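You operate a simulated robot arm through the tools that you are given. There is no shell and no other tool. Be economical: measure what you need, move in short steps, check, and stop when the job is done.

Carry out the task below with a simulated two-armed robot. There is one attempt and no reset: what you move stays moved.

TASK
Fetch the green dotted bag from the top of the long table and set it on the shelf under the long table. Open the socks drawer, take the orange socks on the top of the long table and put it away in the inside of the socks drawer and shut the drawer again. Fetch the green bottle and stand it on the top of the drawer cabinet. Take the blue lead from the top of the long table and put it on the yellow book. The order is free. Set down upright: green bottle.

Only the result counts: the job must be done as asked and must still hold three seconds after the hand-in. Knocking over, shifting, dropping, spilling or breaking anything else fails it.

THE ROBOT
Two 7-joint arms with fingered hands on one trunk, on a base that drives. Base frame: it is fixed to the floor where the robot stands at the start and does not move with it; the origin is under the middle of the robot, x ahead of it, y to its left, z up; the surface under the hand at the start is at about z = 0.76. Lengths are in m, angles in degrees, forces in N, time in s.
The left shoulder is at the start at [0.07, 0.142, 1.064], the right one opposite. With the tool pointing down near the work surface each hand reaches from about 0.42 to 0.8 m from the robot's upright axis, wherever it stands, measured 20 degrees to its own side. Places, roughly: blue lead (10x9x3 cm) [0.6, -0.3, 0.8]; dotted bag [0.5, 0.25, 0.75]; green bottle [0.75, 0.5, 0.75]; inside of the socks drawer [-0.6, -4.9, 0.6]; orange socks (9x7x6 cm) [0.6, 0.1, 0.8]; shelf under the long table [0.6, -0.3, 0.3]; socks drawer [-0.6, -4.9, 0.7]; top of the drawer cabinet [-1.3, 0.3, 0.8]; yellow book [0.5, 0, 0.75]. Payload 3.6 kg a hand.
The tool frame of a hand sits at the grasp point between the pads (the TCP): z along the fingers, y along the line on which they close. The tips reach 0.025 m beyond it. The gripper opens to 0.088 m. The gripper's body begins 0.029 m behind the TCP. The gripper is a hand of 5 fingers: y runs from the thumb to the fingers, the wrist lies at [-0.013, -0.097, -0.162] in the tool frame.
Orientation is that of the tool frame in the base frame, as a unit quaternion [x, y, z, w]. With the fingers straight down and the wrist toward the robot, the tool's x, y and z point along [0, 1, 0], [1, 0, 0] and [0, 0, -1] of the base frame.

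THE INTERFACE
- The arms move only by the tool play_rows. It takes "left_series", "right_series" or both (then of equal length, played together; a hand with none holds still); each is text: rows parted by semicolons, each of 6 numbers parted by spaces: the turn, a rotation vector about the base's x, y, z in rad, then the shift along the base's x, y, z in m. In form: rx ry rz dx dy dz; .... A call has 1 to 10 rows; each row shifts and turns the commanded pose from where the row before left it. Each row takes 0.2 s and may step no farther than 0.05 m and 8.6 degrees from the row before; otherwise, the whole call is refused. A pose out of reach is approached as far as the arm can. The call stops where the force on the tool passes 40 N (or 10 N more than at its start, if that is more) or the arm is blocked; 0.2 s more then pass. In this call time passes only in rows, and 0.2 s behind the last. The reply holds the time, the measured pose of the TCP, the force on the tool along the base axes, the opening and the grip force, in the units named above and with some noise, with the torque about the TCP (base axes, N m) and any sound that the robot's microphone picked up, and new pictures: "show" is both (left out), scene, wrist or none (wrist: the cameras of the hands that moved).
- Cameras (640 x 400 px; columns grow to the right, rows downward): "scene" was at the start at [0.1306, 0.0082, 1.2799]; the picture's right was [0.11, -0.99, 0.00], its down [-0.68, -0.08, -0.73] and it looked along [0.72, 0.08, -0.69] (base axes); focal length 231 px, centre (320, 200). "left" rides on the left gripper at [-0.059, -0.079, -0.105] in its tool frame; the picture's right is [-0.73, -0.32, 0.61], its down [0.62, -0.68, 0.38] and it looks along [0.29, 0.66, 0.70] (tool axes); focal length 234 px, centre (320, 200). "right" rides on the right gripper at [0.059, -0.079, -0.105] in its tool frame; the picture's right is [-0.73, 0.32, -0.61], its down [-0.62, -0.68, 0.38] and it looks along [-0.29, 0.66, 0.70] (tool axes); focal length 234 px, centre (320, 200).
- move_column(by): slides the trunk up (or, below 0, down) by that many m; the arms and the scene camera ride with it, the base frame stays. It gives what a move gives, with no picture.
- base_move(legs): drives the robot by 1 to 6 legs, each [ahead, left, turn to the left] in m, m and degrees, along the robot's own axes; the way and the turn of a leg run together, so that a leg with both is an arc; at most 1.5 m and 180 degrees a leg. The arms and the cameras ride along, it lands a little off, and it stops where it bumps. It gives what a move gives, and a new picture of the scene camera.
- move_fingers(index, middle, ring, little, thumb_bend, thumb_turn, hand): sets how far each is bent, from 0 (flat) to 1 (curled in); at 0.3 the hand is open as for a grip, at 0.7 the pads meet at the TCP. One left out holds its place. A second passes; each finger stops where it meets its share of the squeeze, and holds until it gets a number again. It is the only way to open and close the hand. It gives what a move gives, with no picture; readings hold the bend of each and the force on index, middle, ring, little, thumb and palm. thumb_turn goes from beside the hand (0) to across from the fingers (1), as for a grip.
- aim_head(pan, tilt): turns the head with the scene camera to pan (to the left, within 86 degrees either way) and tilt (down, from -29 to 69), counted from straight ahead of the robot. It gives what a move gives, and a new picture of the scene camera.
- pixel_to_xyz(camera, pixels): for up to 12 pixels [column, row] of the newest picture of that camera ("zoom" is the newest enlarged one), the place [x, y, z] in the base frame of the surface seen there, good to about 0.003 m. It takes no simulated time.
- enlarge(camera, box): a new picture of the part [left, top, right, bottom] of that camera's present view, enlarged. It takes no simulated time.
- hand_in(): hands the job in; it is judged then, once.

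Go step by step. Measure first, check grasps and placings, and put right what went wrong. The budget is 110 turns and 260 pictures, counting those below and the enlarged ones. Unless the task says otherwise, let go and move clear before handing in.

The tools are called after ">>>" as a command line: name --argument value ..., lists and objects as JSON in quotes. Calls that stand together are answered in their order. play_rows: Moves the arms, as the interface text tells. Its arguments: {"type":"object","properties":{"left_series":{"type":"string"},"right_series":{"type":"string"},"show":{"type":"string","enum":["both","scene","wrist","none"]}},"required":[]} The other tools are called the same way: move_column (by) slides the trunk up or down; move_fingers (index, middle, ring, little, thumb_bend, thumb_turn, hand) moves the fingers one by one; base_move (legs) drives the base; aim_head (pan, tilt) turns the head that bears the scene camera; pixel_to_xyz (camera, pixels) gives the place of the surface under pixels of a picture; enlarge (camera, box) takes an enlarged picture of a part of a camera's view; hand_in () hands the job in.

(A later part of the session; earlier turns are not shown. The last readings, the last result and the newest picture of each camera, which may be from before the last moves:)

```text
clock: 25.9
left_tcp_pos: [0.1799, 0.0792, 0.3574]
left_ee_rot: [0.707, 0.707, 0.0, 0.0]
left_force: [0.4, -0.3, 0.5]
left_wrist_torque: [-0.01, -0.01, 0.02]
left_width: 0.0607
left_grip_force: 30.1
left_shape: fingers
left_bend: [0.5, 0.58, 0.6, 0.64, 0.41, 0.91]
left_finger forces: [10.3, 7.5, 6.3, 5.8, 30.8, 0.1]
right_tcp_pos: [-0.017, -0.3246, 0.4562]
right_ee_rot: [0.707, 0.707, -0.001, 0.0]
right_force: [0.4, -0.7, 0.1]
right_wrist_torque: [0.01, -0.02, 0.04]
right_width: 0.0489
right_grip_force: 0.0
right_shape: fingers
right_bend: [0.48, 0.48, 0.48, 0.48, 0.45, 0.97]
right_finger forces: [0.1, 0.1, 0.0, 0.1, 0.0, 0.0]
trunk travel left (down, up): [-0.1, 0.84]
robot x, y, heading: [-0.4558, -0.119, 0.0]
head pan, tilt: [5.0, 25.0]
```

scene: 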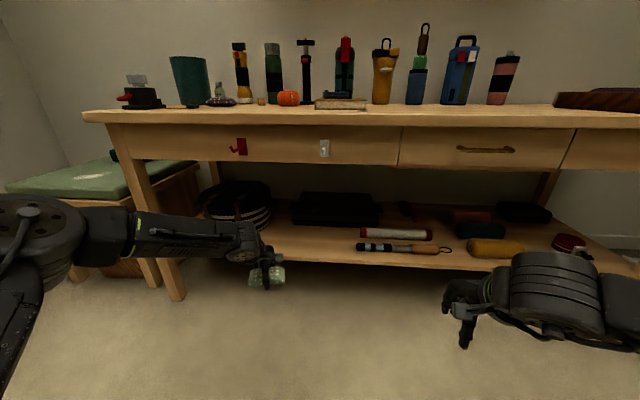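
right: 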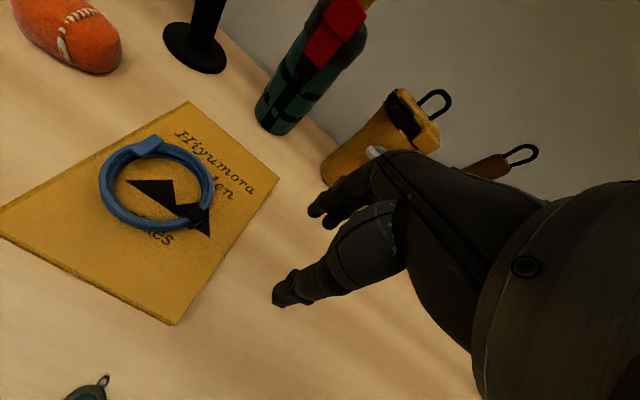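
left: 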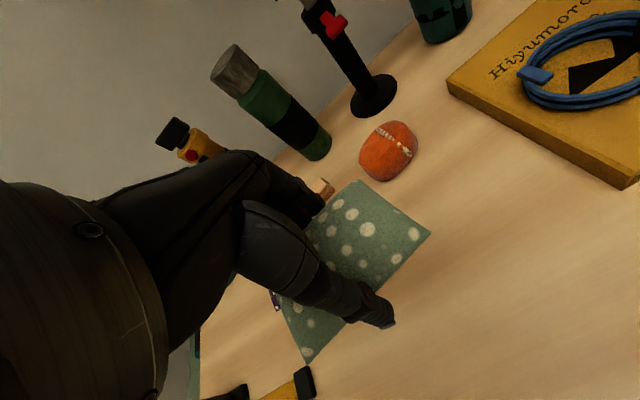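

The bag hangs low and clear. Driving 0.27 m forward puts it over the shelf.

>>> base_move --legs '[[0.27, 0, 0]]'

>>> enlarge --camera "left" --box '[0, 0, 640, 400]'

```text
clock: 27.9
left_tcp_pos: [0.4571, 0.0759, 0.357]
left_ee_rot: [0.709, 0.705, 0.0, -0.001]
left_force: [-0.8, -0.2, -0.3]
left_wrist_torque: [0.01, -0.02, 0.01]
left_width: 0.0607
left_grip_force: 30.2
left_shape: fingers
left_bend: [0.5, 0.58, 0.6, 0.64, 0.41, 0.91]
left_finger forces: [10.2, 7.4, 6.4, 5.8, 30.8, 0.0]
right_tcp_pos: [0.2584, -0.3285, 0.4558]
right_ee_rot: [0.709, 0.705, 0.0, 0.001]
right_force: [0.0, -0.1, 0.2]
right_wrist_torque: [-0.01, 0.03, -0.01]
right_width: 0.0488
right_grip_force: 0.2
right_shape: fingers
right_bend: [0.48, 0.48, 0.48, 0.48, 0.45, 0.97]
right_finger forces: [0.0, 0.0, 0.0, 0.1, 0.0, 0.1]
trunk travel left (down, up): [-0.1, 0.84]
robot x, y, heading: [-0.1789, -0.1182, -0.5]
head pan, tilt: [5.0, 25.0]
```

scene: 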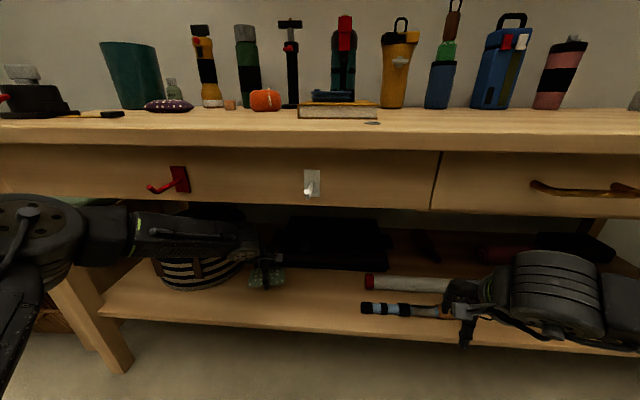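

```text
1.00 times, centred on (320, 200) of left (not enlarged: the box is as wide or as high as the picture)
```

zoom: 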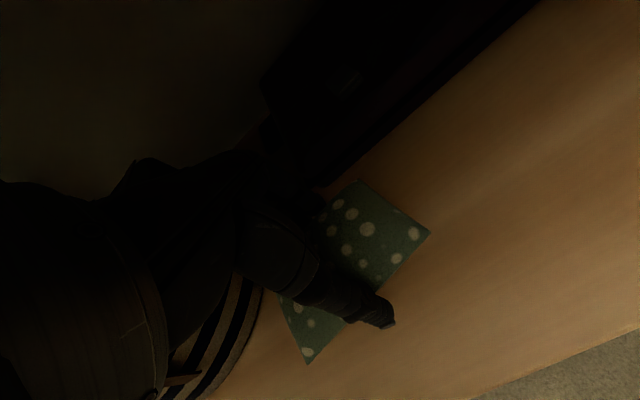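

The bag is over the free shelf zone. Lowering gently with a small pull back.

>>> play_rows --left_series "0 0 0 -0.02 0 -0.015; 0 0 0 -0.01 0 -0.015" --show "none"

```text
clock: 28.5
left_tcp_pos: [0.4251, 0.0756, 0.3275]
left_ee_rot: [0.709, 0.705, 0.0, 0.0]
left_force: [-0.9, 0.2, -0.6]
left_wrist_torque: [0.0, 0.02, -0.03]
left_width: 0.0605
left_grip_force: 30.7
left_shape: fingers
left_bend: [0.5, 0.58, 0.6, 0.64, 0.41, 0.91]
left_finger forces: [10.2, 7.5, 6.3, 5.7, 30.6, 0.0]
right_tcp_pos: [0.2593, -0.3286, 0.4559]
right_ee_rot: [0.709, 0.705, 0.0, 0.0]
right_force: [-0.3, 1.1, 0.1]
right_wrist_torque: [0.01, 0.0, 0.02]
right_width: 0.049
right_grip_force: 0.1
right_shape: fingers
right_bend: [0.48, 0.48, 0.48, 0.48, 0.45, 0.97]
right_finger forces: [0.0, 0.0, 0.1, 0.0, 0.0, 0.0]
trunk travel left (down, up): [-0.1, 0.84]
robot x, y, heading: [-0.1818, -0.1204, -0.2]
head pan, tilt: [5.0, 25.0]
```

Moves are exact relative to the measured pose. I'll go forward 2 cm and down 3.5 cm, then release.

>>> play_rows --left_series "0 0 0 0.02 -0.01 -0.015; 0 0 0 0.01 0 -0.012; 0 0 0 0 0 -0.009" --show "wrist"

>>> move_fingers --hand "left" --index 0.3 --middle 0.3 --ring 0.3 --little 0.3 --thumb_bend 0.3

>>> play_rows --left_series "0 0 0 0 0 0.03; 0 0 0 0 0 0.035" --show "both"

```text
clock: 29.3
left_tcp_pos: [0.4295, 0.0847, 0.314]
left_ee_rot: [0.709, 0.705, 0.0, 0.0]
left_force: [0.0, -0.1, -0.7]
left_wrist_torque: [-0.01, 0.0, 0.01]
left_width: 0.0606
left_grip_force: 29.8
left_shape: fingers
left_bend: [0.5, 0.58, 0.6, 0.64, 0.41, 0.91]
left_finger forces: [10.3, 7.5, 6.3, 5.7, 30.6, 0.1]
left hand out of reach, approached as far as the arm can: row 1, 2, 3
right_tcp_pos: [0.2582, -0.3292, 0.4563]
right_ee_rot: [0.709, 0.705, 0.0, 0.0]
right_force: [-0.4, 0.2, 0.1]
right_wrist_torque: [0.01, -0.02, 0.0]
right_width: 0.0489
right_grip_force: 0.0
right_shape: fingers
right_bend: [0.48, 0.48, 0.48, 0.48, 0.45, 0.97]
right_finger forces: [0.0, 0.0, 0.0, 0.0, 0.0, 0.0]
trunk travel left (down, up): [-0.1, 0.84]
robot x, y, heading: [-0.1809, -0.1197, -0.1]
head pan, tilt: [5.0, 25.0]
```

left: 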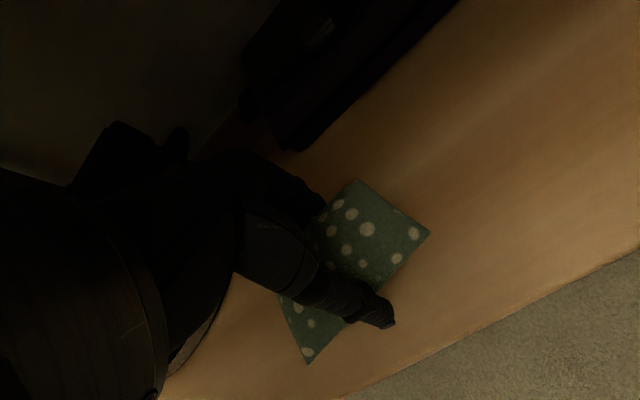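

```text
clock: 30.3
left_tcp_pos: [0.4295, 0.0847, 0.314]
left_ee_rot: [0.709, 0.706, 0.0, 0.0]
left_force: [0.2, -0.9, 0.5]
left_wrist_torque: [0.07, 0.0, 0.01]
left_width: 0.0849
left_grip_force: 0.2
left_shape: fingers
left_bend: [0.3, 0.3, 0.3, 0.3, 0.3, 0.97]
left_finger forces: [0.1, 0.0, 0.0, 0.0, 0.0, 0.0]
right_tcp_pos: [0.258, -0.3292, 0.4568]
right_ee_rot: [0.709, 0.705, 0.0, 0.0]
right_force: [0.0, 0.1, 0.3]
right_wrist_torque: [-0.02, -0.01, 0.0]
right_width: 0.0491
right_grip_force: 0.1
right_shape: fingers
right_bend: [0.48, 0.48, 0.48, 0.48, 0.45, 0.97]
right_finger forces: [0.1, 0.1, 0.1, 0.1, 0.0, 0.0]
trunk travel left (down, up): [-0.1, 0.84]
robot x, y, heading: [-0.1744, -0.1218, -0.4]
head pan, tilt: [5.0, 25.0]
```

```text
clock: 30.9
left_tcp_pos: [0.4281, 0.0865, 0.379]
left_ee_rot: [0.709, 0.705, 0.0, 0.0]
left_force: [0.5, -0.1, -0.5]
left_wrist_torque: [0.03, 0.0, 0.0]
left_width: 0.0849
left_grip_force: 0.0
left_shape: fingers
left_bend: [0.3, 0.3, 0.3, 0.3, 0.3, 0.97]
left_finger forces: [0.1, 0.0, 0.0, 0.0, 0.0, 0.0]
right_tcp_pos: [0.2601, -0.3286, 0.4556]
right_ee_rot: [0.709, 0.706, -0.001, -0.001]
right_force: [0.0, -0.1, 0.4]
right_wrist_torque: [0.01, -0.02, 0.02]
right_width: 0.0493
right_grip_force: 0.0
right_shape: fingers
right_bend: [0.48, 0.48, 0.48, 0.48, 0.45, 0.97]
right_finger forces: [0.0, 0.0, 0.0, 0.0, 0.0, 0.0]
trunk travel left (down, up): [-0.1, 0.84]
robot x, y, heading: [-0.179, -0.1237, -0.1]
head pan, tilt: [5.0, 25.0]
```

scene: 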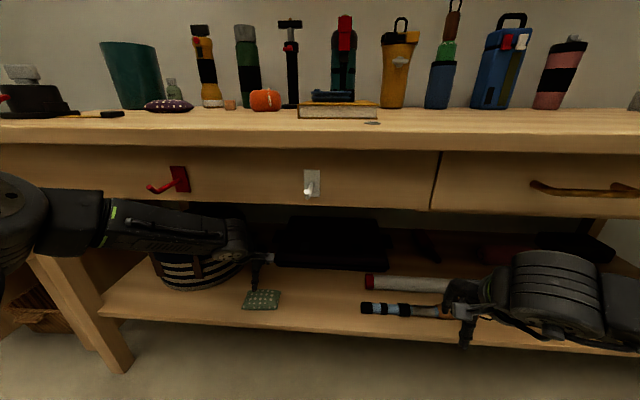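
left: 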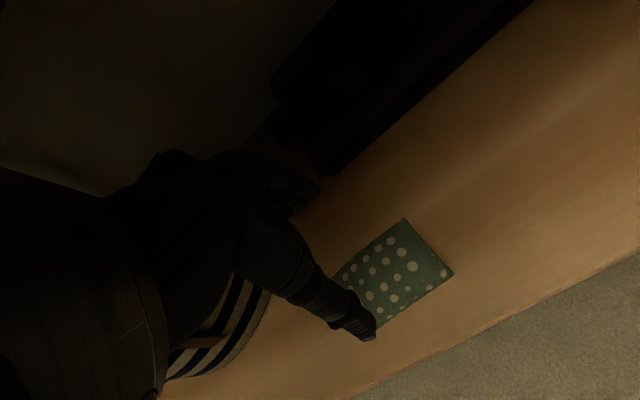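

The bag rests flat on the shelf at (261,299). Backing out and raising the trunk again.

>>> base_move --legs '[[-0.35, 0, 0]]'

>>> move_column --by 0.4

>>> move_column --by 0.1

>>> play_rows --left_series "0 0 0 -0.03 0 0.04; 0 0 0 -0.03 0 0.04; 0 0 0 -0.03 0 0.04; 0 0 0 -0.03 0 0.04; 0 0 0 -0.03 0 0.04; 0 0 0 0 0 0.03" --right_series "0 0 0 0.01 0 0.02; 0 0 0 0.01 0 0.02; 0 0 0 0.01 0 0.02; 0 0 0 0.01 0 0.02; 0 0 0 0.01 0 0.02; 0 0 0 0 0 0.02" --show "none"

>>> base_move --legs '[[0, 0.34, 0]]'

>>> aim_head --pan 0 --tilt 43

```text
clock: 33.2
left_tcp_pos: [0.0714, 0.0889, 0.3805]
left_ee_rot: [0.708, 0.706, 0.0, 0.0]
left_force: [0.4, 0.7, 0.0]
left_wrist_torque: [0.0, 0.0, -0.01]
left_width: 0.0849
left_grip_force: 0.1
left_shape: fingers
left_bend: [0.3, 0.3, 0.3, 0.3, 0.3, 0.97]
left_finger forces: [0.1, 0.0, 0.0, 0.0, 0.1, 0.0]
right_tcp_pos: [-0.098, -0.3264, 0.4551]
right_ee_rot: [0.708, 0.706, 0.0, 0.001]
right_force: [0.2, -0.3, 0.0]
right_wrist_torque: [0.0, 0.02, 0.02]
right_width: 0.0491
right_grip_force: 0.1
right_shape: fingers
right_bend: [0.48, 0.48, 0.48, 0.48, 0.45, 0.97]
right_finger forces: [0.0, 0.1, 0.0, 0.0, 0.0, 0.0]
trunk travel left (down, up): [-0.1, 0.84]
robot x, y, heading: [-0.5386, -0.1193, 0.0]
head pan, tilt: [5.0, 25.0]
```

scene: 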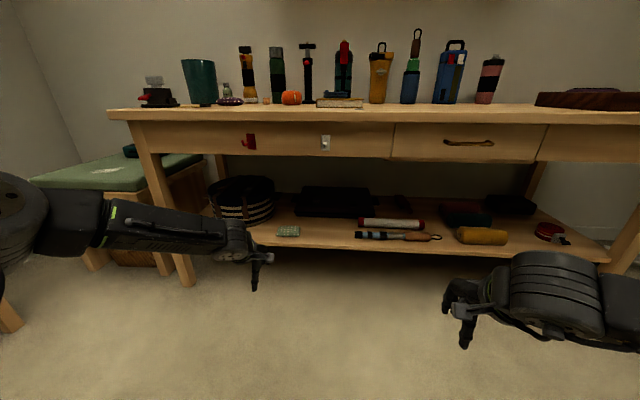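

```text
clock: 37.0
left_tcp_pos: [0.0716, 0.0888, 0.7807]
left_ee_rot: [0.709, 0.706, 0.0, 0.0]
left_force: [-0.5, 0.6, 0.1]
left_wrist_torque: [0.02, -0.01, 0.0]
left_width: 0.0848
left_grip_force: 0.1
left_shape: fingers
left_bend: [0.3, 0.3, 0.3, 0.3, 0.3, 0.97]
left_finger forces: [0.1, 0.0, 0.1, 0.0, 0.0, 0.0]
right_tcp_pos: [-0.0993, -0.3263, 0.8557]
right_ee_rot: [0.709, 0.706, -0.001, 0.0]
right_force: [-0.1, -0.3, -1.0]
right_wrist_torque: [0.03, 0.01, 0.0]
right_width: 0.0491
right_grip_force: 0.0
right_shape: fingers
right_bend: [0.48, 0.48, 0.48, 0.48, 0.45, 0.97]
right_finger forces: [0.1, 0.0, 0.1, 0.0, 0.0, 0.0]
trunk travel left (down, up): [-0.5, 0.44]
robot x, y, heading: [-0.5337, -0.1185, -0.3]
head pan, tilt: [5.0, 25.0]
```

```text
clock: 38.4
left_tcp_pos: [0.071, 0.0887, 0.8791]
left_ee_rot: [0.708, 0.706, 0.001, 0.0]
left_force: [-0.8, 1.0, -0.7]
left_wrist_torque: [-0.01, 0.0, -0.01]
left_width: 0.085
left_grip_force: 0.0
left_shape: fingers
left_bend: [0.3, 0.3, 0.3, 0.3, 0.3, 0.97]
left_finger forces: [0.0, 0.0, 0.1, 0.1, 0.0, 0.0]
right_tcp_pos: [-0.099, -0.3256, 0.9565]
right_ee_rot: [0.708, 0.706, 0.0, 0.0]
right_force: [-0.3, 0.3, 0.3]
right_wrist_torque: [-0.01, 0.02, 0.02]
right_width: 0.0492
right_grip_force: 0.1
right_shape: fingers
right_bend: [0.48, 0.48, 0.48, 0.48, 0.45, 0.97]
right_finger forces: [0.0, 0.0, 0.1, 0.0, 0.1, 0.0]
trunk travel left (down, up): [-0.6, 0.34]
robot x, y, heading: [-0.5374, -0.116, -0.1]
head pan, tilt: [5.0, 25.0]
```

```text
clock: 39.8
left_tcp_pos: [-0.0793, 0.0889, 1.1104]
left_ee_rot: [0.709, 0.705, 0.0, 0.001]
left_force: [0.2, 0.5, -0.4]
left_wrist_torque: [0.0, 0.02, 0.02]
left_width: 0.0847
left_grip_force: 0.0
left_shape: fingers
left_bend: [0.3, 0.3, 0.3, 0.3, 0.3, 0.97]
left_finger forces: [0.0, 0.0, 0.0, 0.1, 0.0, 0.0]
right_tcp_pos: [-0.0499, -0.3275, 1.077]
right_ee_rot: [0.709, 0.706, 0.0, 0.0]
right_force: [-1.1, 0.4, 0.8]
right_wrist_torque: [-0.02, 0.03, -0.03]
right_width: 0.0487
right_grip_force: 0.0
right_shape: fingers
right_bend: [0.48, 0.48, 0.48, 0.48, 0.45, 0.97]
right_finger forces: [0.0, 0.0, 0.0, 0.1, 0.1, 0.0]
trunk travel left (down, up): [-0.6, 0.34]
robot x, y, heading: [-0.5372, -0.1197, -0.1]
head pan, tilt: [5.0, 25.0]
```

```text
clock: 42.0
left_tcp_pos: [-0.0761, 0.4274, 1.1092]
left_ee_rot: [0.709, 0.705, 0.0, 0.0]
left_force: [-0.6, 0.8, -0.5]
left_wrist_torque: [-0.02, 0.01, 0.01]
left_width: 0.0849
left_grip_force: 0.0
left_shape: fingers
left_bend: [0.3, 0.3, 0.3, 0.3, 0.3, 0.97]
left_finger forces: [0.1, 0.0, 0.0, 0.0, 0.1, 0.0]
right_tcp_pos: [-0.046, 0.0121, 1.0773]
right_ee_rot: [0.709, 0.705, 0.0, 0.001]
right_force: [0.2, 0.2, -0.3]
right_wrist_torque: [0.0, 0.0, 0.0]
right_width: 0.049
right_grip_force: 0.0
right_shape: fingers
right_bend: [0.48, 0.48, 0.48, 0.48, 0.45, 0.97]
right_finger forces: [0.1, 0.0, 0.0, 0.0, 0.0, 0.0]
trunk travel left (down, up): [-0.6, 0.34]
robot x, y, heading: [-0.5329, 0.2233, -0.3]
head pan, tilt: [5.0, 25.0]
```

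scene: 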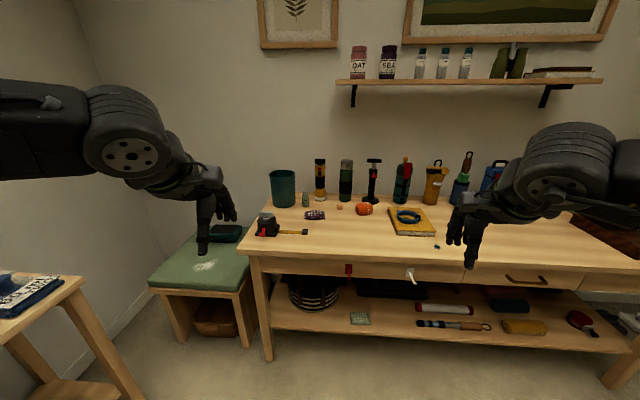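

```text
clock: 42.8
left_tcp_pos: [-0.0758, 0.4266, 1.11]
left_ee_rot: [0.71, 0.704, -0.001, 0.0]
left_force: [0.2, 0.1, 0.0]
left_wrist_torque: [0.02, -0.02, 0.05]
left_width: 0.0847
left_grip_force: 0.1
left_shape: fingers
left_bend: [0.3, 0.3, 0.3, 0.3, 0.3, 0.97]
left_finger forces: [0.0, 0.1, 0.1, 0.0, 0.0, 0.0]
right_tcp_pos: [-0.0472, 0.0119, 1.0766]
right_ee_rot: [0.709, 0.705, 0.001, -0.001]
right_force: [0.2, -0.6, 0.4]
right_wrist_torque: [-0.01, -0.01, -0.01]
right_width: 0.049
right_grip_force: 0.1
right_shape: fingers
right_bend: [0.48, 0.48, 0.48, 0.48, 0.45, 0.97]
right_finger forces: [0.0, 0.1, 0.0, 0.0, 0.0, 0.0]
trunk travel left (down, up): [-0.6, 0.34]
robot x, y, heading: [-0.5349, 0.2237, -0.6]
head pan, tilt: [0.0, 43.0]
```

scene: 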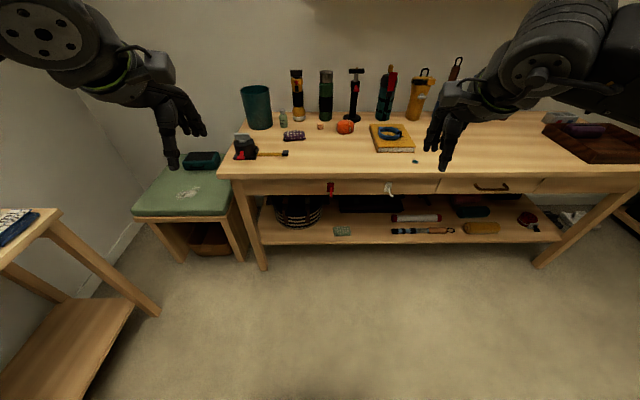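

The arms are high. Driving forward to the table at x≈0 to reach socks and bottle.

>>> base_move --legs '[[0.5, 0.01, 0.4]]'

>>> enlarge --camera "scene" --box '[200, 100, 360, 220]'

```text
clock: 45.7
left_tcp_pos: [0.4259, 0.4315, 1.1092]
left_ee_rot: [0.71, 0.705, 0.0, 0.0]
left_force: [0.8, -0.3, 0.5]
left_wrist_torque: [0.0, -0.01, -0.01]
left_width: 0.0845
left_grip_force: 0.0
left_shape: fingers
left_bend: [0.3, 0.3, 0.3, 0.3, 0.3, 0.97]
left_finger forces: [0.0, 0.0, 0.0, 0.0, 0.0, 0.0]
right_tcp_pos: [0.4548, 0.019, 1.0764]
right_ee_rot: [0.709, 0.705, -0.001, 0.0]
right_force: [0.4, 0.3, 0.0]
right_wrist_torque: [-0.05, -0.01, 0.0]
right_width: 0.0491
right_grip_force: 0.0
right_shape: fingers
right_bend: [0.48, 0.48, 0.48, 0.48, 0.45, 0.97]
right_finger forces: [0.0, 0.0, 0.0, 0.1, 0.0, 0.0]
trunk travel left (down, up): [-0.6, 0.34]
robot x, y, heading: [-0.035, 0.231, -0.5]
head pan, tilt: [0.0, 43.0]
```

scene: 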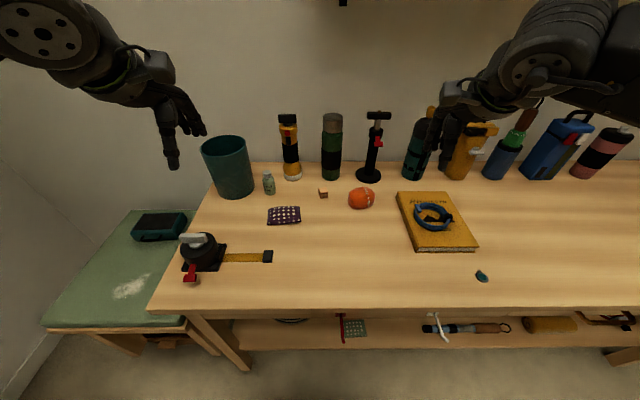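

```text
3.33 times, centred on (280, 160) of scene
```

zoom: 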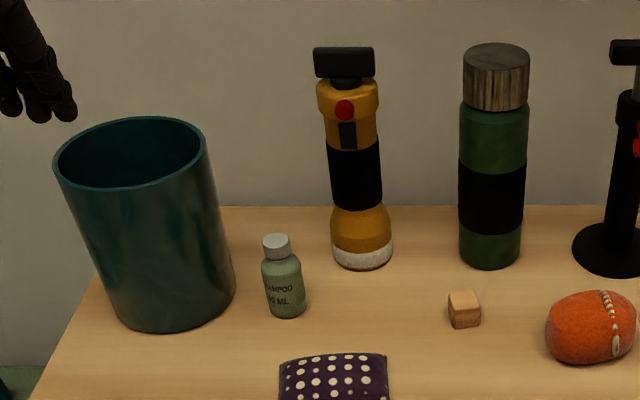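

The small green bottle sits at zoom (283,285), close to the bin, with the flashlight behind. Measuring these carefully.

>>> pixel_to_xyz --camera "zoom" --pixels '[[283, 300], [283, 270], [277, 237], [265, 290], [303, 290], [230, 300], [232, 260], [202, 150], [338, 262], [345, 215], [355, 120], [335, 365]]'

>>> pixel_to_xyz --camera "zoom" --pixels '[[283, 316], [590, 335], [550, 335], [632, 320], [590, 300], [590, 355], [465, 310], [465, 290], [220, 305], [210, 315], [608, 240]]'

```text
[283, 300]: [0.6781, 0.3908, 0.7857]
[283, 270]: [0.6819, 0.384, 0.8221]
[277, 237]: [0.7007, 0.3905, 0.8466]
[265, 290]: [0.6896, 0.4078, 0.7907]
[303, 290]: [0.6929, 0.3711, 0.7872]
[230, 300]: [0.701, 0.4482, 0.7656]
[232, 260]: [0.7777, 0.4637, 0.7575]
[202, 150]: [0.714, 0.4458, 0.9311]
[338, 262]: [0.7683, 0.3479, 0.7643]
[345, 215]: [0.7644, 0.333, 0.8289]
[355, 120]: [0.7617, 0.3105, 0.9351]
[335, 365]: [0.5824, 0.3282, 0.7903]
```

```text
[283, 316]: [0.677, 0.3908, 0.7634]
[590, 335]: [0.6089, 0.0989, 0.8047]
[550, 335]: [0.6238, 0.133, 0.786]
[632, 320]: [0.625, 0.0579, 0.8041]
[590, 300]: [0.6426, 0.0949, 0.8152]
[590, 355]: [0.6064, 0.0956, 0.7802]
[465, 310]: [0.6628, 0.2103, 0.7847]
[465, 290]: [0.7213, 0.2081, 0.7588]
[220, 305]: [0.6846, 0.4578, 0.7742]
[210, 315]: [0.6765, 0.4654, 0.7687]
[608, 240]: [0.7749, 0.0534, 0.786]
```

Bottle: centre (0.692,0.389), about 37 mm wide, top 0.85, with the bin edge at y≈0.446. Socks centre is about (0.626,0.095). I'll pre-shape both hands and hover above both.

>>> move_fingers --hand "left" --index 0.39 --middle 0.39 --ring 0.39 --little 0.39

>>> move_fingers --hand "right" --index 0.3 --middle 0.3 --ring 0.3 --little 0.3 --thumb_bend 0.3

>>> play_rows --left_series "0 0 0 0.044 -0.0079 -0.0167; 0 0 0 0.044 -0.0079 -0.0167; 0 0 0 0.044 -0.0079 -0.0167; 0 0 0 0.044 -0.0079 -0.0167; 0 0 0 0.044 -0.0079 -0.0167; 0 0 0 0.044 -0.0079 -0.0167" --right_series "0 0 0 0.0285 0.0127 -0.02; 0 0 0 0.0285 0.0127 -0.02; 0 0 0 0.0285 0.0127 -0.02; 0 0 0 0.0285 0.0127 -0.02; 0 0 0 0.0285 0.0127 -0.02; 0 0 0 0.0285 0.0127 -0.02" --show "both"

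```text
clock: 46.7
left_tcp_pos: [0.4264, 0.4325, 1.1109]
left_ee_rot: [0.709, 0.705, 0.0, 0.0]
left_force: [-0.4, 0.1, -0.3]
left_wrist_torque: [0.01, 0.01, 0.01]
left_width: 0.0755
left_grip_force: 0.0
left_shape: fingers
left_bend: [0.39, 0.39, 0.39, 0.39, 0.3, 0.97]
left_finger forces: [0.1, 0.1, 0.1, 0.0, 0.1, 0.0]
right_tcp_pos: [0.4546, 0.0187, 1.0763]
right_ee_rot: [0.71, 0.705, 0.0, 0.0]
right_force: [-0.4, 0.6, -0.7]
right_wrist_torque: [-0.04, -0.02, 0.02]
right_width: 0.0491
right_grip_force: 0.1
right_shape: fingers
right_bend: [0.48, 0.48, 0.48, 0.48, 0.45, 0.97]
right_finger forces: [0.0, 0.0, 0.0, 0.0, 0.1, 0.0]
trunk travel left (down, up): [-0.6, 0.34]
robot x, y, heading: [-0.0317, 0.2274, -0.3]
head pan, tilt: [0.0, 43.0]
```

```text
clock: 47.7
left_tcp_pos: [0.4261, 0.4339, 1.1093]
left_ee_rot: [0.71, 0.704, 0.0, 0.0]
left_force: [-0.7, 0.5, -0.2]
left_wrist_torque: [-0.03, 0.0, -0.01]
left_width: 0.0756
left_grip_force: 0.0
left_shape: fingers
left_bend: [0.39, 0.39, 0.39, 0.39, 0.3, 0.97]
left_finger forces: [0.1, 0.0, 0.0, 0.0, 0.0, 0.0]
right_tcp_pos: [0.4556, 0.0185, 1.0768]
right_ee_rot: [0.71, 0.704, -0.001, 0.0]
right_force: [-0.3, -0.7, 0.2]
right_wrist_torque: [0.0, -0.01, -0.01]
right_width: 0.0845
right_grip_force: 0.1
right_shape: fingers
right_bend: [0.3, 0.3, 0.3, 0.3, 0.3, 0.97]
right_finger forces: [0.0, 0.0, 0.1, 0.0, 0.1, 0.0]
trunk travel left (down, up): [-0.6, 0.34]
robot x, y, heading: [-0.0295, 0.2293, -0.5]
head pan, tilt: [0.0, 43.0]
```

```text
clock: 49.1
left_tcp_pos: [0.6423, 0.4194, 1.0059]
left_ee_rot: [0.71, 0.704, -0.001, -0.001]
left_force: [0.1, 0.5, 0.0]
left_wrist_torque: [-0.03, 0.01, 0.01]
left_width: 0.0752
left_grip_force: 0.1
left_shape: fingers
left_bend: [0.39, 0.39, 0.39, 0.39, 0.3, 0.97]
left_finger forces: [0.1, 0.0, 0.0, 0.1, 0.0, 0.1]
left hand out of reach, approached as far as the arm can: row 5, 6
right_tcp_pos: [0.6251, 0.0946, 0.9569]
right_ee_rot: [0.709, 0.705, -0.001, 0.0]
right_force: [-0.7, 0.8, 0.1]
right_wrist_torque: [0.0, 0.02, 0.04]
right_width: 0.0847
right_grip_force: 0.1
right_shape: fingers
right_bend: [0.3, 0.3, 0.3, 0.3, 0.3, 0.97]
right_finger forces: [0.0, 0.0, 0.0, 0.1, 0.1, 0.0]
trunk travel left (down, up): [-0.6, 0.34]
robot x, y, heading: [-0.0333, 0.2283, -0.5]
head pan, tilt: [0.0, 43.0]
```

scene: 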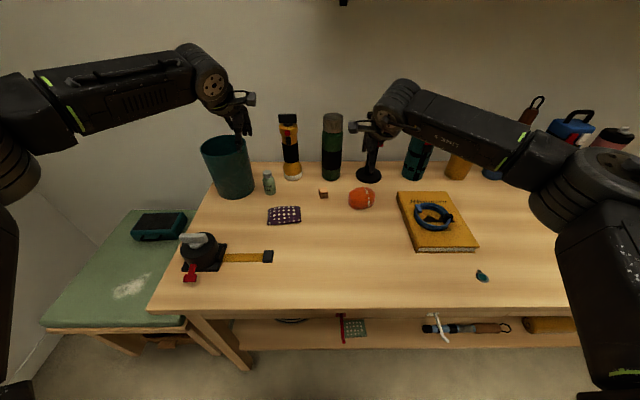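
right: 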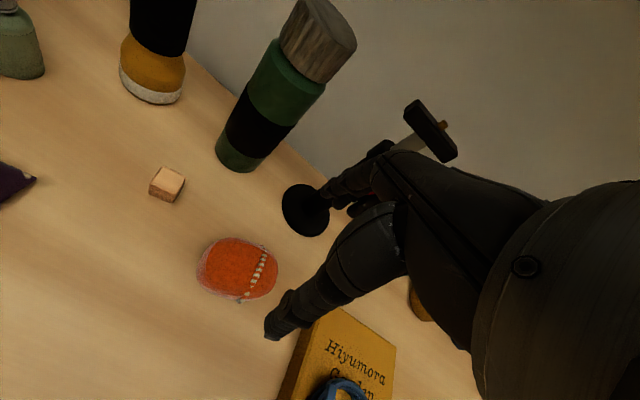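
left: 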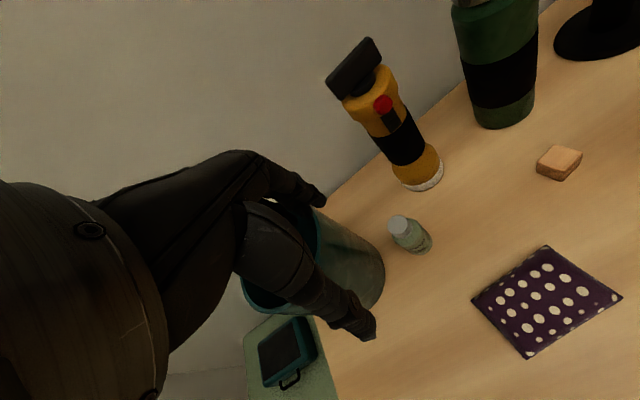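

The right hand is above the socks at right (238,268). Checking the hammer head and sock extents before descending; the left hand is limited in reach, so I'll bring the base closer afterwards.

>>> pixel_to_xyz --camera "right" --pixels '[[430, 140], [412, 110], [305, 210], [200, 268], [275, 272], [240, 240], [238, 297], [238, 268], [222, 242], [255, 295], [165, 185], [305, 330]]'

```text
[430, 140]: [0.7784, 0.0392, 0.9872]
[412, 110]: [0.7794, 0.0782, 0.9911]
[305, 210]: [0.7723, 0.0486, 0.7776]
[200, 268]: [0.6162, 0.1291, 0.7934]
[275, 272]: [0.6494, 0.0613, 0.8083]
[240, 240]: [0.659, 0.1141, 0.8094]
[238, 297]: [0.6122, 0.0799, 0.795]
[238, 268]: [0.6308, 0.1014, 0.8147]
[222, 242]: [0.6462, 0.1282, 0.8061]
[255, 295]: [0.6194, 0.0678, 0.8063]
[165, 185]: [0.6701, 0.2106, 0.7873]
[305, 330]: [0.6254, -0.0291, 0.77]
```

Socks centre is about (0.631,0.097), slightly skewed. I'll yaw the hand about 11°, descend and grip.

>>> play_rows --right_series "0 0 0.1 0.005 0.002 -0.04; 0 0 0.1 0 0 -0.04; 0 0 0 0 0 -0.04; 0 0 0 0 0 -0.03; 0 0 0 0 0 -0.013" --show "wrist"

>>> move_fingers --hand "right" --index 0.7 --middle 0.7 --ring 0.7 --little 0.7 --thumb_bend 0.7

>>> play_rows --right_series "0 0 0 0 0 0.04; 0 0 0 0 0 0.04; 0 0 0 -0.02 0 0.04; 0 0 0 -0.03 0 0.04; 0 0 0 -0.04 0 0.02; 0 0 0 -0.04 0 0.0" --show "both"

```text
clock: 50.3
left_tcp_pos: [0.6404, 0.4181, 1.0074]
left_ee_rot: [0.709, 0.705, 0.001, 0.001]
left_force: [-0.7, -0.4, -0.6]
left_wrist_torque: [0.0, 0.03, 0.0]
left_width: 0.0752
left_grip_force: 0.1
left_shape: fingers
left_bend: [0.39, 0.39, 0.39, 0.39, 0.3, 0.97]
left_finger forces: [0.0, 0.1, 0.0, 0.0, 0.0, 0.0]
right_tcp_pos: [0.6321, 0.0952, 0.7941]
right_ee_rot: [0.636, 0.772, 0.0, -0.001]
right_force: [0.4, -0.3, 0.8]
right_wrist_torque: [-0.04, -0.02, 0.01]
right_width: 0.0851
right_grip_force: 0.0
right_shape: fingers
right_bend: [0.3, 0.3, 0.3, 0.3, 0.3, 0.97]
right_finger forces: [0.6, 0.0, 0.0, 0.0, 0.0, 0.0]
trunk travel left (down, up): [-0.6, 0.34]
robot x, y, heading: [-0.0315, 0.2293, -0.5]
head pan, tilt: [0.0, 43.0]
```

right: 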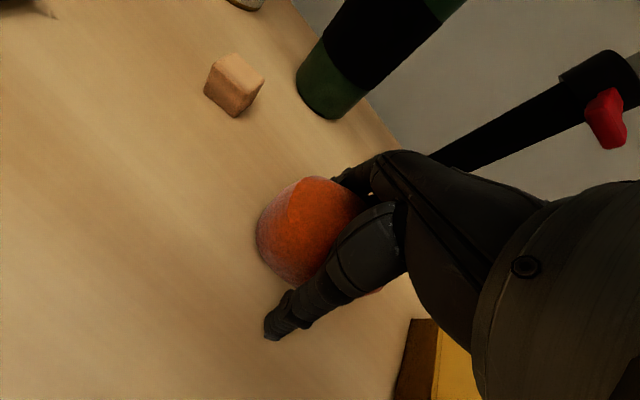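

```text
clock: 51.3
left_tcp_pos: [0.6405, 0.4177, 1.0081]
left_ee_rot: [0.709, 0.705, 0.001, 0.001]
left_force: [-0.3, 0.5, 0.6]
left_wrist_torque: [-0.01, 0.01, -0.01]
left_width: 0.0753
left_grip_force: 0.1
left_shape: fingers
left_bend: [0.39, 0.39, 0.39, 0.39, 0.3, 0.97]
left_finger forces: [0.1, 0.1, 0.0, 0.0, 0.0, 0.0]
right_tcp_pos: [0.6321, 0.0959, 0.7938]
right_ee_rot: [0.636, 0.772, 0.001, -0.001]
right_force: [1.3, -0.3, 2.9]
right_wrist_torque: [0.0, -0.08, 0.03]
right_width: 0.0536
right_grip_force: 36.5
right_shape: fingers
right_bend: [0.46, 0.53, 0.54, 0.64, 0.52, 0.91]
right_finger forces: [13.4, 8.4, 8.6, 5.3, 36.8, 0.0]
trunk travel left (down, up): [-0.6, 0.34]
robot x, y, heading: [-0.0298, 0.2272, -0.5]
head pan, tilt: [0.0, 43.0]
```

```text
clock: 52.7
left_tcp_pos: [0.6403, 0.4162, 1.007]
left_ee_rot: [0.71, 0.704, 0.001, 0.0]
left_force: [-0.6, 0.6, 0.2]
left_wrist_torque: [-0.01, -0.02, 0.0]
left_width: 0.0755
left_grip_force: 0.0
left_shape: fingers
left_bend: [0.39, 0.39, 0.39, 0.39, 0.3, 0.97]
left_finger forces: [0.0, 0.0, 0.1, 0.0, 0.0, 0.1]
right_tcp_pos: [0.5005, 0.0975, 0.9772]
right_ee_rot: [0.635, 0.772, 0.0, 0.0]
right_force: [0.1, -0.8, 0.0]
right_wrist_torque: [0.03, -0.02, -0.02]
right_width: 0.0528
right_grip_force: 35.5
right_shape: fingers
right_bend: [0.46, 0.53, 0.55, 0.64, 0.53, 0.91]
right_finger forces: [13.4, 8.9, 8.2, 4.9, 35.6, 0.0]
trunk travel left (down, up): [-0.6, 0.34]
robot x, y, heading: [-0.032, 0.2256, -0.2]
head pan, tilt: [0.0, 43.0]
```

scene: 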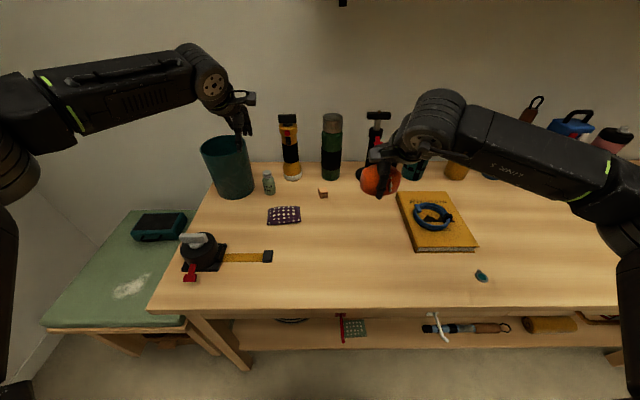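
right: 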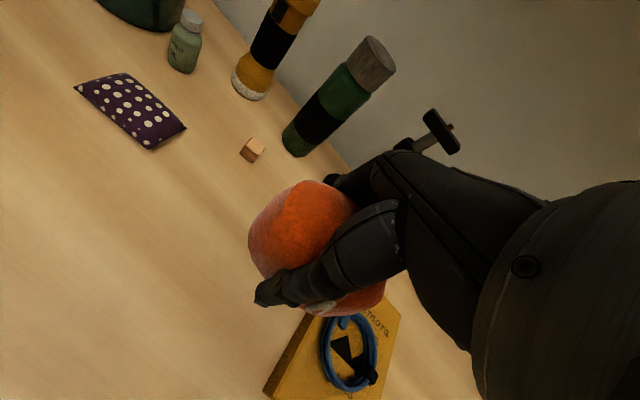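

The socks are secured. Moving the base 6 cm closer for the bottle, then lining up the left hand.

>>> base_move --legs '[[0.06, 0, 0]]'

```text
clock: 53.7
left_tcp_pos: [0.7012, 0.4177, 1.0067]
left_ee_rot: [0.71, 0.705, 0.001, 0.0]
left_force: [0.6, 0.3, -0.3]
left_wrist_torque: [-0.03, 0.02, 0.02]
left_width: 0.0755
left_grip_force: 0.1
left_shape: fingers
left_bend: [0.39, 0.39, 0.39, 0.39, 0.3, 0.97]
left_finger forces: [0.1, 0.1, 0.1, 0.1, 0.0, 0.0]
right_tcp_pos: [0.5591, 0.0967, 0.9753]
right_ee_rot: [0.636, 0.772, 0.0, 0.0]
right_force: [0.2, -0.9, -1.0]
right_wrist_torque: [0.0, 0.03, 0.0]
right_width: 0.0529
right_grip_force: 34.8
right_shape: fingers
right_bend: [0.46, 0.53, 0.55, 0.64, 0.53, 0.91]
right_finger forces: [13.4, 8.8, 8.2, 4.9, 35.5, 0.0]
trunk travel left (down, up): [-0.6, 0.34]
robot x, y, heading: [0.0233, 0.2287, -0.2]
head pan, tilt: [0.0, 43.0]
```

scene: 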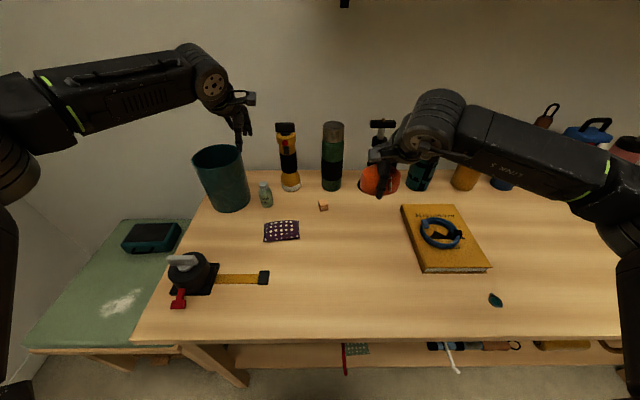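

Aligning the left hand at (0.690,0.382).

>>> play_rows --left_series "0 0 0 -0.011 -0.018 0; 0 0 0 0 -0.018 -0.02" --show "wrist"

>>> pixel_to_xyz --camera "scene" --pixels '[[265, 186], [265, 200], [287, 165], [285, 127], [246, 160], [247, 195]]'

```text
clock: 54.3
left_tcp_pos: [0.6802, 0.3868, 0.9868]
left_ee_rot: [0.71, 0.704, -0.001, 0.001]
left_force: [0.2, -0.8, 0.4]
left_wrist_torque: [0.01, 0.02, 0.0]
left_width: 0.0756
left_grip_force: 0.2
left_shape: fingers
left_bend: [0.39, 0.39, 0.39, 0.39, 0.3, 0.97]
left_finger forces: [0.1, 0.1, 0.1, 0.1, 0.0, 0.1]
left hand out of reach, approached as far as the arm can: row 2
right_tcp_pos: [0.5611, 0.0967, 0.9758]
right_ee_rot: [0.635, 0.772, -0.001, -0.002]
right_force: [0.1, 0.4, -0.8]
right_wrist_torque: [0.05, 0.04, 0.02]
right_width: 0.0529
right_grip_force: 35.9
right_shape: fingers
right_bend: [0.46, 0.53, 0.55, 0.64, 0.53, 0.91]
right_finger forces: [13.5, 8.7, 8.2, 4.9, 35.4, 0.0]
trunk travel left (down, up): [-0.6, 0.34]
robot x, y, heading: [0.0268, 0.2291, -0.6]
head pan, tilt: [0.0, 43.0]
```

left: 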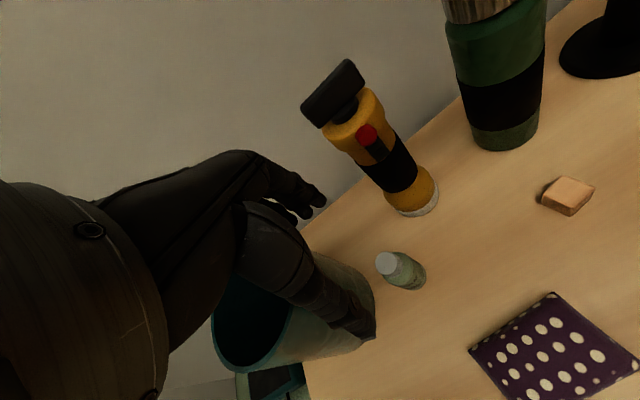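

```text
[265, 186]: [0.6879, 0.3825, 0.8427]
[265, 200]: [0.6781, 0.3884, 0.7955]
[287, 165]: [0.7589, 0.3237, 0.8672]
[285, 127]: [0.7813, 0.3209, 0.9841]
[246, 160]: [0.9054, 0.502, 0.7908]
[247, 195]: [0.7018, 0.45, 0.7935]
```

It needs a few cm more reach, so I'll nudge the base forward 4 cm with the hand still above the bin rim.

>>> base_move --legs '[[0.045, 0, 0.5]]'

```text
clock: 55.2
left_tcp_pos: [0.7233, 0.392, 0.9883]
left_ee_rot: [0.707, 0.707, 0.001, 0.002]
left_force: [-0.4, -0.2, 0.1]
left_wrist_torque: [-0.01, 0.03, 0.0]
left_width: 0.0753
left_grip_force: 0.1
left_shape: fingers
left_bend: [0.39, 0.39, 0.39, 0.39, 0.3, 0.97]
left_finger forces: [0.1, 0.1, 0.0, 0.0, 0.0, 0.0]
right_tcp_pos: [0.6055, 0.1005, 0.9756]
right_ee_rot: [0.632, 0.775, 0.0, -0.001]
right_force: [0.3, -0.8, -1.3]
right_wrist_torque: [0.01, -0.02, 0.02]
right_width: 0.0527
right_grip_force: 36.1
right_shape: fingers
right_bend: [0.46, 0.53, 0.55, 0.64, 0.53, 0.91]
right_finger forces: [13.3, 8.8, 8.2, 4.9, 35.5, 0.0]
trunk travel left (down, up): [-0.6, 0.34]
robot x, y, heading: [0.0705, 0.2293, 0.1]
head pan, tilt: [0.0, 43.0]
```

scene: 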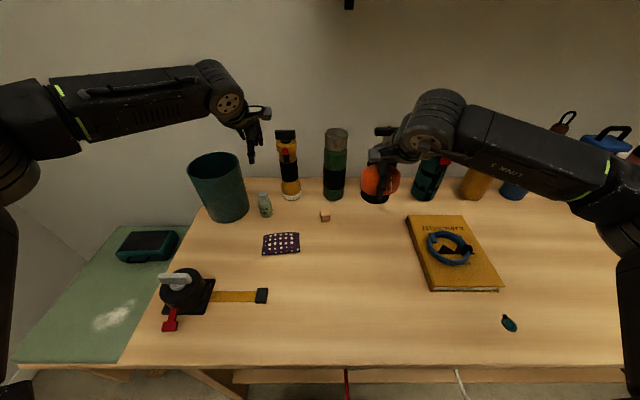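

Now positioning at (0.690,0.382) and going down to z≈0.90 for a check.

>>> play_rows --left_series "0 0 0 -0.033 -0.01 0; 0 0 0 0 0 -0.04; 0 0 0 0 0 -0.04" --show "both"

>>> enlarge --camera "scene" --box '[190, 100, 350, 220]'

```text
clock: 56.0
left_tcp_pos: [0.6912, 0.3822, 0.9061]
left_ee_rot: [0.706, 0.708, 0.0, 0.001]
left_force: [-0.9, 0.0, -0.3]
left_wrist_torque: [-0.05, -0.02, -0.02]
left_width: 0.0753
left_grip_force: 0.0
left_shape: fingers
left_bend: [0.39, 0.39, 0.39, 0.39, 0.3, 0.97]
left_finger forces: [0.0, 0.0, 0.1, 0.0, 0.1, 0.0]
right_tcp_pos: [0.606, 0.1015, 0.9773]
right_ee_rot: [0.632, 0.775, 0.0, 0.0]
right_force: [-0.3, 0.0, -0.3]
right_wrist_torque: [-0.01, -0.02, -0.01]
right_width: 0.053
right_grip_force: 35.3
right_shape: fingers
right_bend: [0.46, 0.53, 0.55, 0.64, 0.53, 0.91]
right_finger forces: [13.4, 8.9, 8.3, 4.9, 35.5, 0.0]
trunk travel left (down, up): [-0.6, 0.34]
robot x, y, heading: [0.0735, 0.2319, -0.1]
head pan, tilt: [0.0, 43.0]
```

scene: 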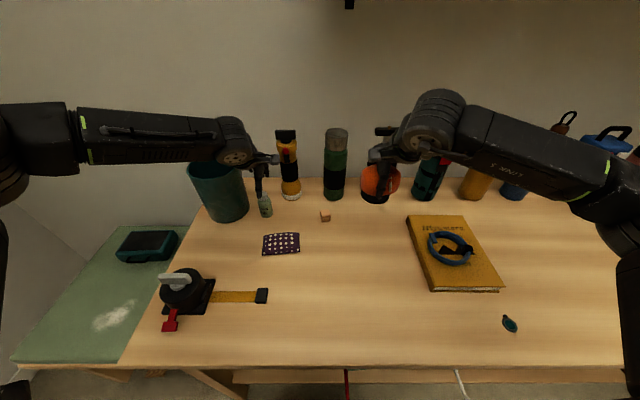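
left: 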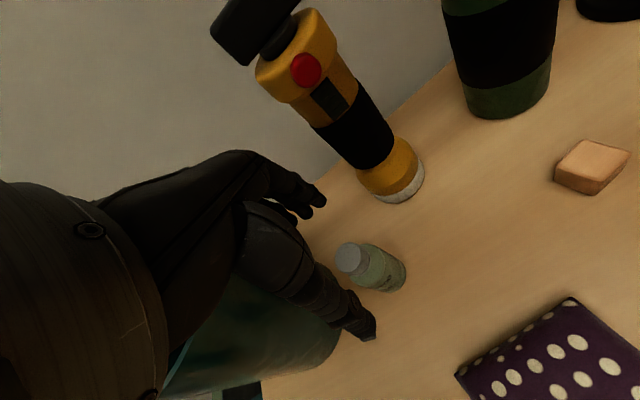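

```text
3.33 times, centred on (270, 160) of scene
```

zoom: 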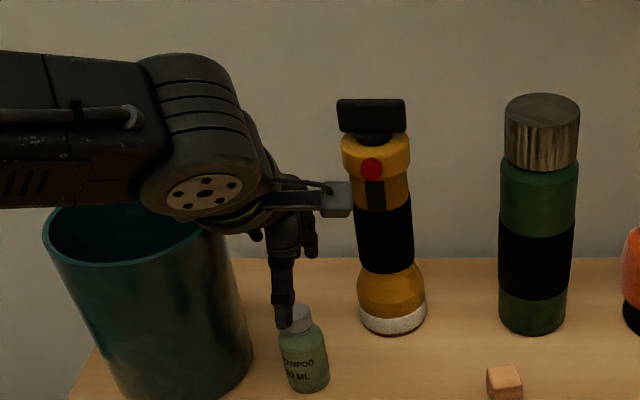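

Before going lower I'll check the forearm's clearance above the bin rim.

>>> pixel_to_xyz --camera "scene" --pixels '[[210, 155], [190, 158], [160, 158], [235, 158], [200, 167], [195, 175], [240, 165], [120, 160], [225, 173], [215, 215]]'

>>> pixel_to_xyz --camera "zoom" --pixels '[[60, 240], [100, 262], [150, 258], [195, 235], [45, 215], [215, 200], [170, 190], [120, 195], [285, 310], [300, 310], [303, 370], [345, 195]]'

```text
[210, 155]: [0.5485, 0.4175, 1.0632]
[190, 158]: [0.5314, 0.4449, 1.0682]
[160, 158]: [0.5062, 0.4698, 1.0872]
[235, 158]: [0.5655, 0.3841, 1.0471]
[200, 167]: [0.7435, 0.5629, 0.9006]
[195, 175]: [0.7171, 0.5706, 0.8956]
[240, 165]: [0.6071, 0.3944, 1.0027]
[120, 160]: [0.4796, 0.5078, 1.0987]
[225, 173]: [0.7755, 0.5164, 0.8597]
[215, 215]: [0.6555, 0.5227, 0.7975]
```

```text
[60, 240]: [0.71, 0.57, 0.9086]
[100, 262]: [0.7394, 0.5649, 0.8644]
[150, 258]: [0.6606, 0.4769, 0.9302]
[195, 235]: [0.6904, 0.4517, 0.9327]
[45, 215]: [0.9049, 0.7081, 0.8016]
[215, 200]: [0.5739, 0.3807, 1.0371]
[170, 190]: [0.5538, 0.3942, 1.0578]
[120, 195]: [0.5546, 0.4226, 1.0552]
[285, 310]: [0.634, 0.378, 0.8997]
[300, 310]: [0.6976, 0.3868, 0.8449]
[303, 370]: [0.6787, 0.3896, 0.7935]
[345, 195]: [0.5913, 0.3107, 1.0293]
```

Clearances are fine: the bin rim starts at x≥0.64 and the forearm stays at x<0.6. Descending over the bottle in two stages.

>>> play_rows --left_series "0 0 0 0.004 0.002 -0.03; 0 0 0 0 0 -0.025; 0 0 0 0 0 -0.02" --show "both"

```text
clock: 56.8
left_tcp_pos: [0.6774, 0.4002, 0.8453]
left_ee_rot: [0.707, 0.707, -0.001, 0.002]
left_force: [0.3, -0.8, 0.1]
left_wrist_torque: [-0.01, -0.03, -0.02]
left_width: 0.0754
left_grip_force: 0.1
left_shape: fingers
left_bend: [0.39, 0.39, 0.39, 0.39, 0.3, 0.97]
left_finger forces: [0.3, 0.0, 0.0, 0.1, 0.1, 0.1]
left hand out of reach, approached as far as the arm can: row 1, 2, 3
right_tcp_pos: [0.6066, 0.1006, 0.9768]
right_ee_rot: [0.633, 0.774, 0.0, 0.0]
right_force: [-0.5, 0.0, -1.1]
right_wrist_torque: [0.0, 0.0, 0.01]
right_width: 0.053
right_grip_force: 35.6
right_shape: fingers
right_bend: [0.46, 0.53, 0.55, 0.64, 0.53, 0.91]
right_finger forces: [13.4, 8.7, 8.1, 4.9, 35.5, 0.0]
trunk travel left (down, up): [-0.6, 0.34]
robot x, y, heading: [0.0735, 0.2325, 0.1]
head pan, tilt: [0.0, 43.0]
```

scene: 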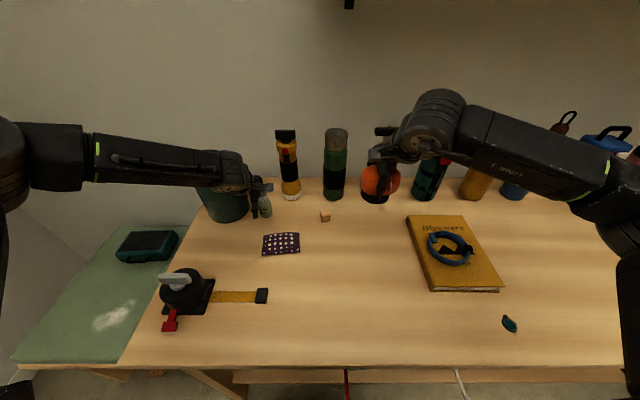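
left: 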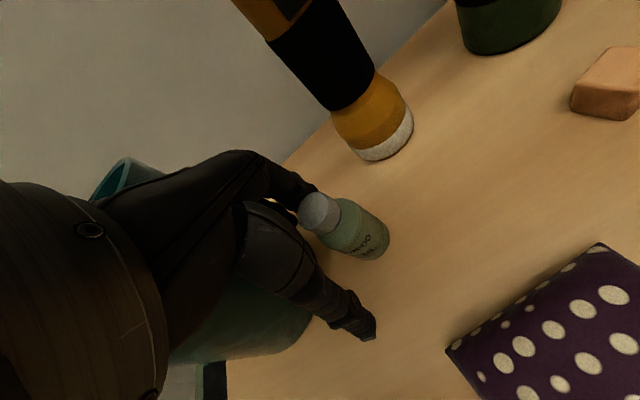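

The arm ran into its reach limit because the bottle is too near the centre line. I'll raise the hand straight up, shift the base 0.12 m right, and retry.

>>> play_rows --left_series "0 0 0 0 -0.008 0.02; 0 0 0 0 -0.008 0.04; 0 0 0 0 0 0.04; 0 0 0 0 0 0.045" --show "wrist"

>>> base_move --legs '[[0, -0.13, 0]]'

```text
clock: 57.8
left_tcp_pos: [0.6754, 0.3846, 0.9917]
left_ee_rot: [0.707, 0.707, 0.001, 0.0]
left_force: [-0.7, 1.0, 0.5]
left_wrist_torque: [-0.02, -0.03, -0.01]
left_width: 0.0756
left_grip_force: 0.1
left_shape: fingers
left_bend: [0.39, 0.39, 0.39, 0.39, 0.3, 0.97]
left_finger forces: [0.1, 0.0, 0.0, 0.1, 0.0, 0.1]
right_tcp_pos: [0.6057, 0.1015, 0.977]
right_ee_rot: [0.632, 0.775, 0.001, 0.0]
right_force: [-1.1, -0.3, 0.0]
right_wrist_torque: [0.0, 0.02, 0.01]
right_width: 0.0528
right_grip_force: 35.4
right_shape: fingers
right_bend: [0.46, 0.53, 0.55, 0.64, 0.53, 0.91]
right_finger forces: [13.4, 8.9, 8.2, 4.8, 35.5, 0.0]
trunk travel left (down, up): [-0.6, 0.34]
robot x, y, heading: [0.0728, 0.2301, 0.1]
head pan, tilt: [0.0, 43.0]
```

left: 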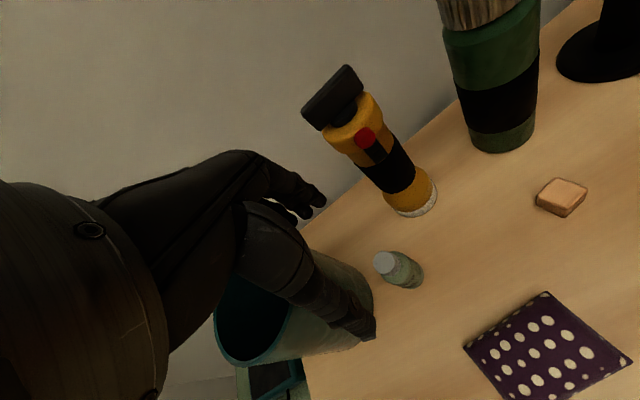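

```text
clock: 59.1
left_tcp_pos: [0.6765, 0.2536, 0.989]
left_ee_rot: [0.707, 0.707, 0.0, 0.002]
left_force: [-0.1, -0.3, 0.4]
left_wrist_torque: [-0.01, 0.01, 0.02]
left_width: 0.0755
left_grip_force: 0.0
left_shape: fingers
left_bend: [0.39, 0.39, 0.39, 0.39, 0.3, 0.97]
left_finger forces: [0.1, 0.0, 0.0, 0.0, 0.0, 0.0]
right_tcp_pos: [0.607, -0.0288, 0.976]
right_ee_rot: [0.633, 0.774, -0.001, 0.0]
right_force: [0.9, 0.1, -0.9]
right_wrist_torque: [0.01, 0.02, 0.0]
right_width: 0.0529
right_grip_force: 35.3
right_shape: fingers
right_bend: [0.46, 0.53, 0.55, 0.64, 0.53, 0.91]
right_finger forces: [13.4, 8.9, 8.2, 4.9, 35.4, 0.1]
trunk travel left (down, up): [-0.6, 0.34]
robot x, y, heading: [0.0728, 0.0993, -0.2]
head pan, tilt: [0.0, 43.0]
```

scene: 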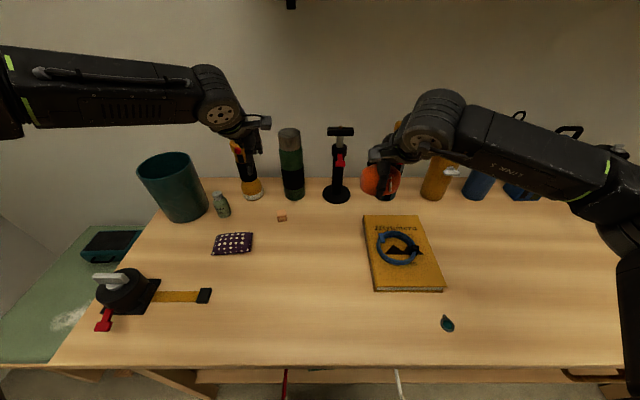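

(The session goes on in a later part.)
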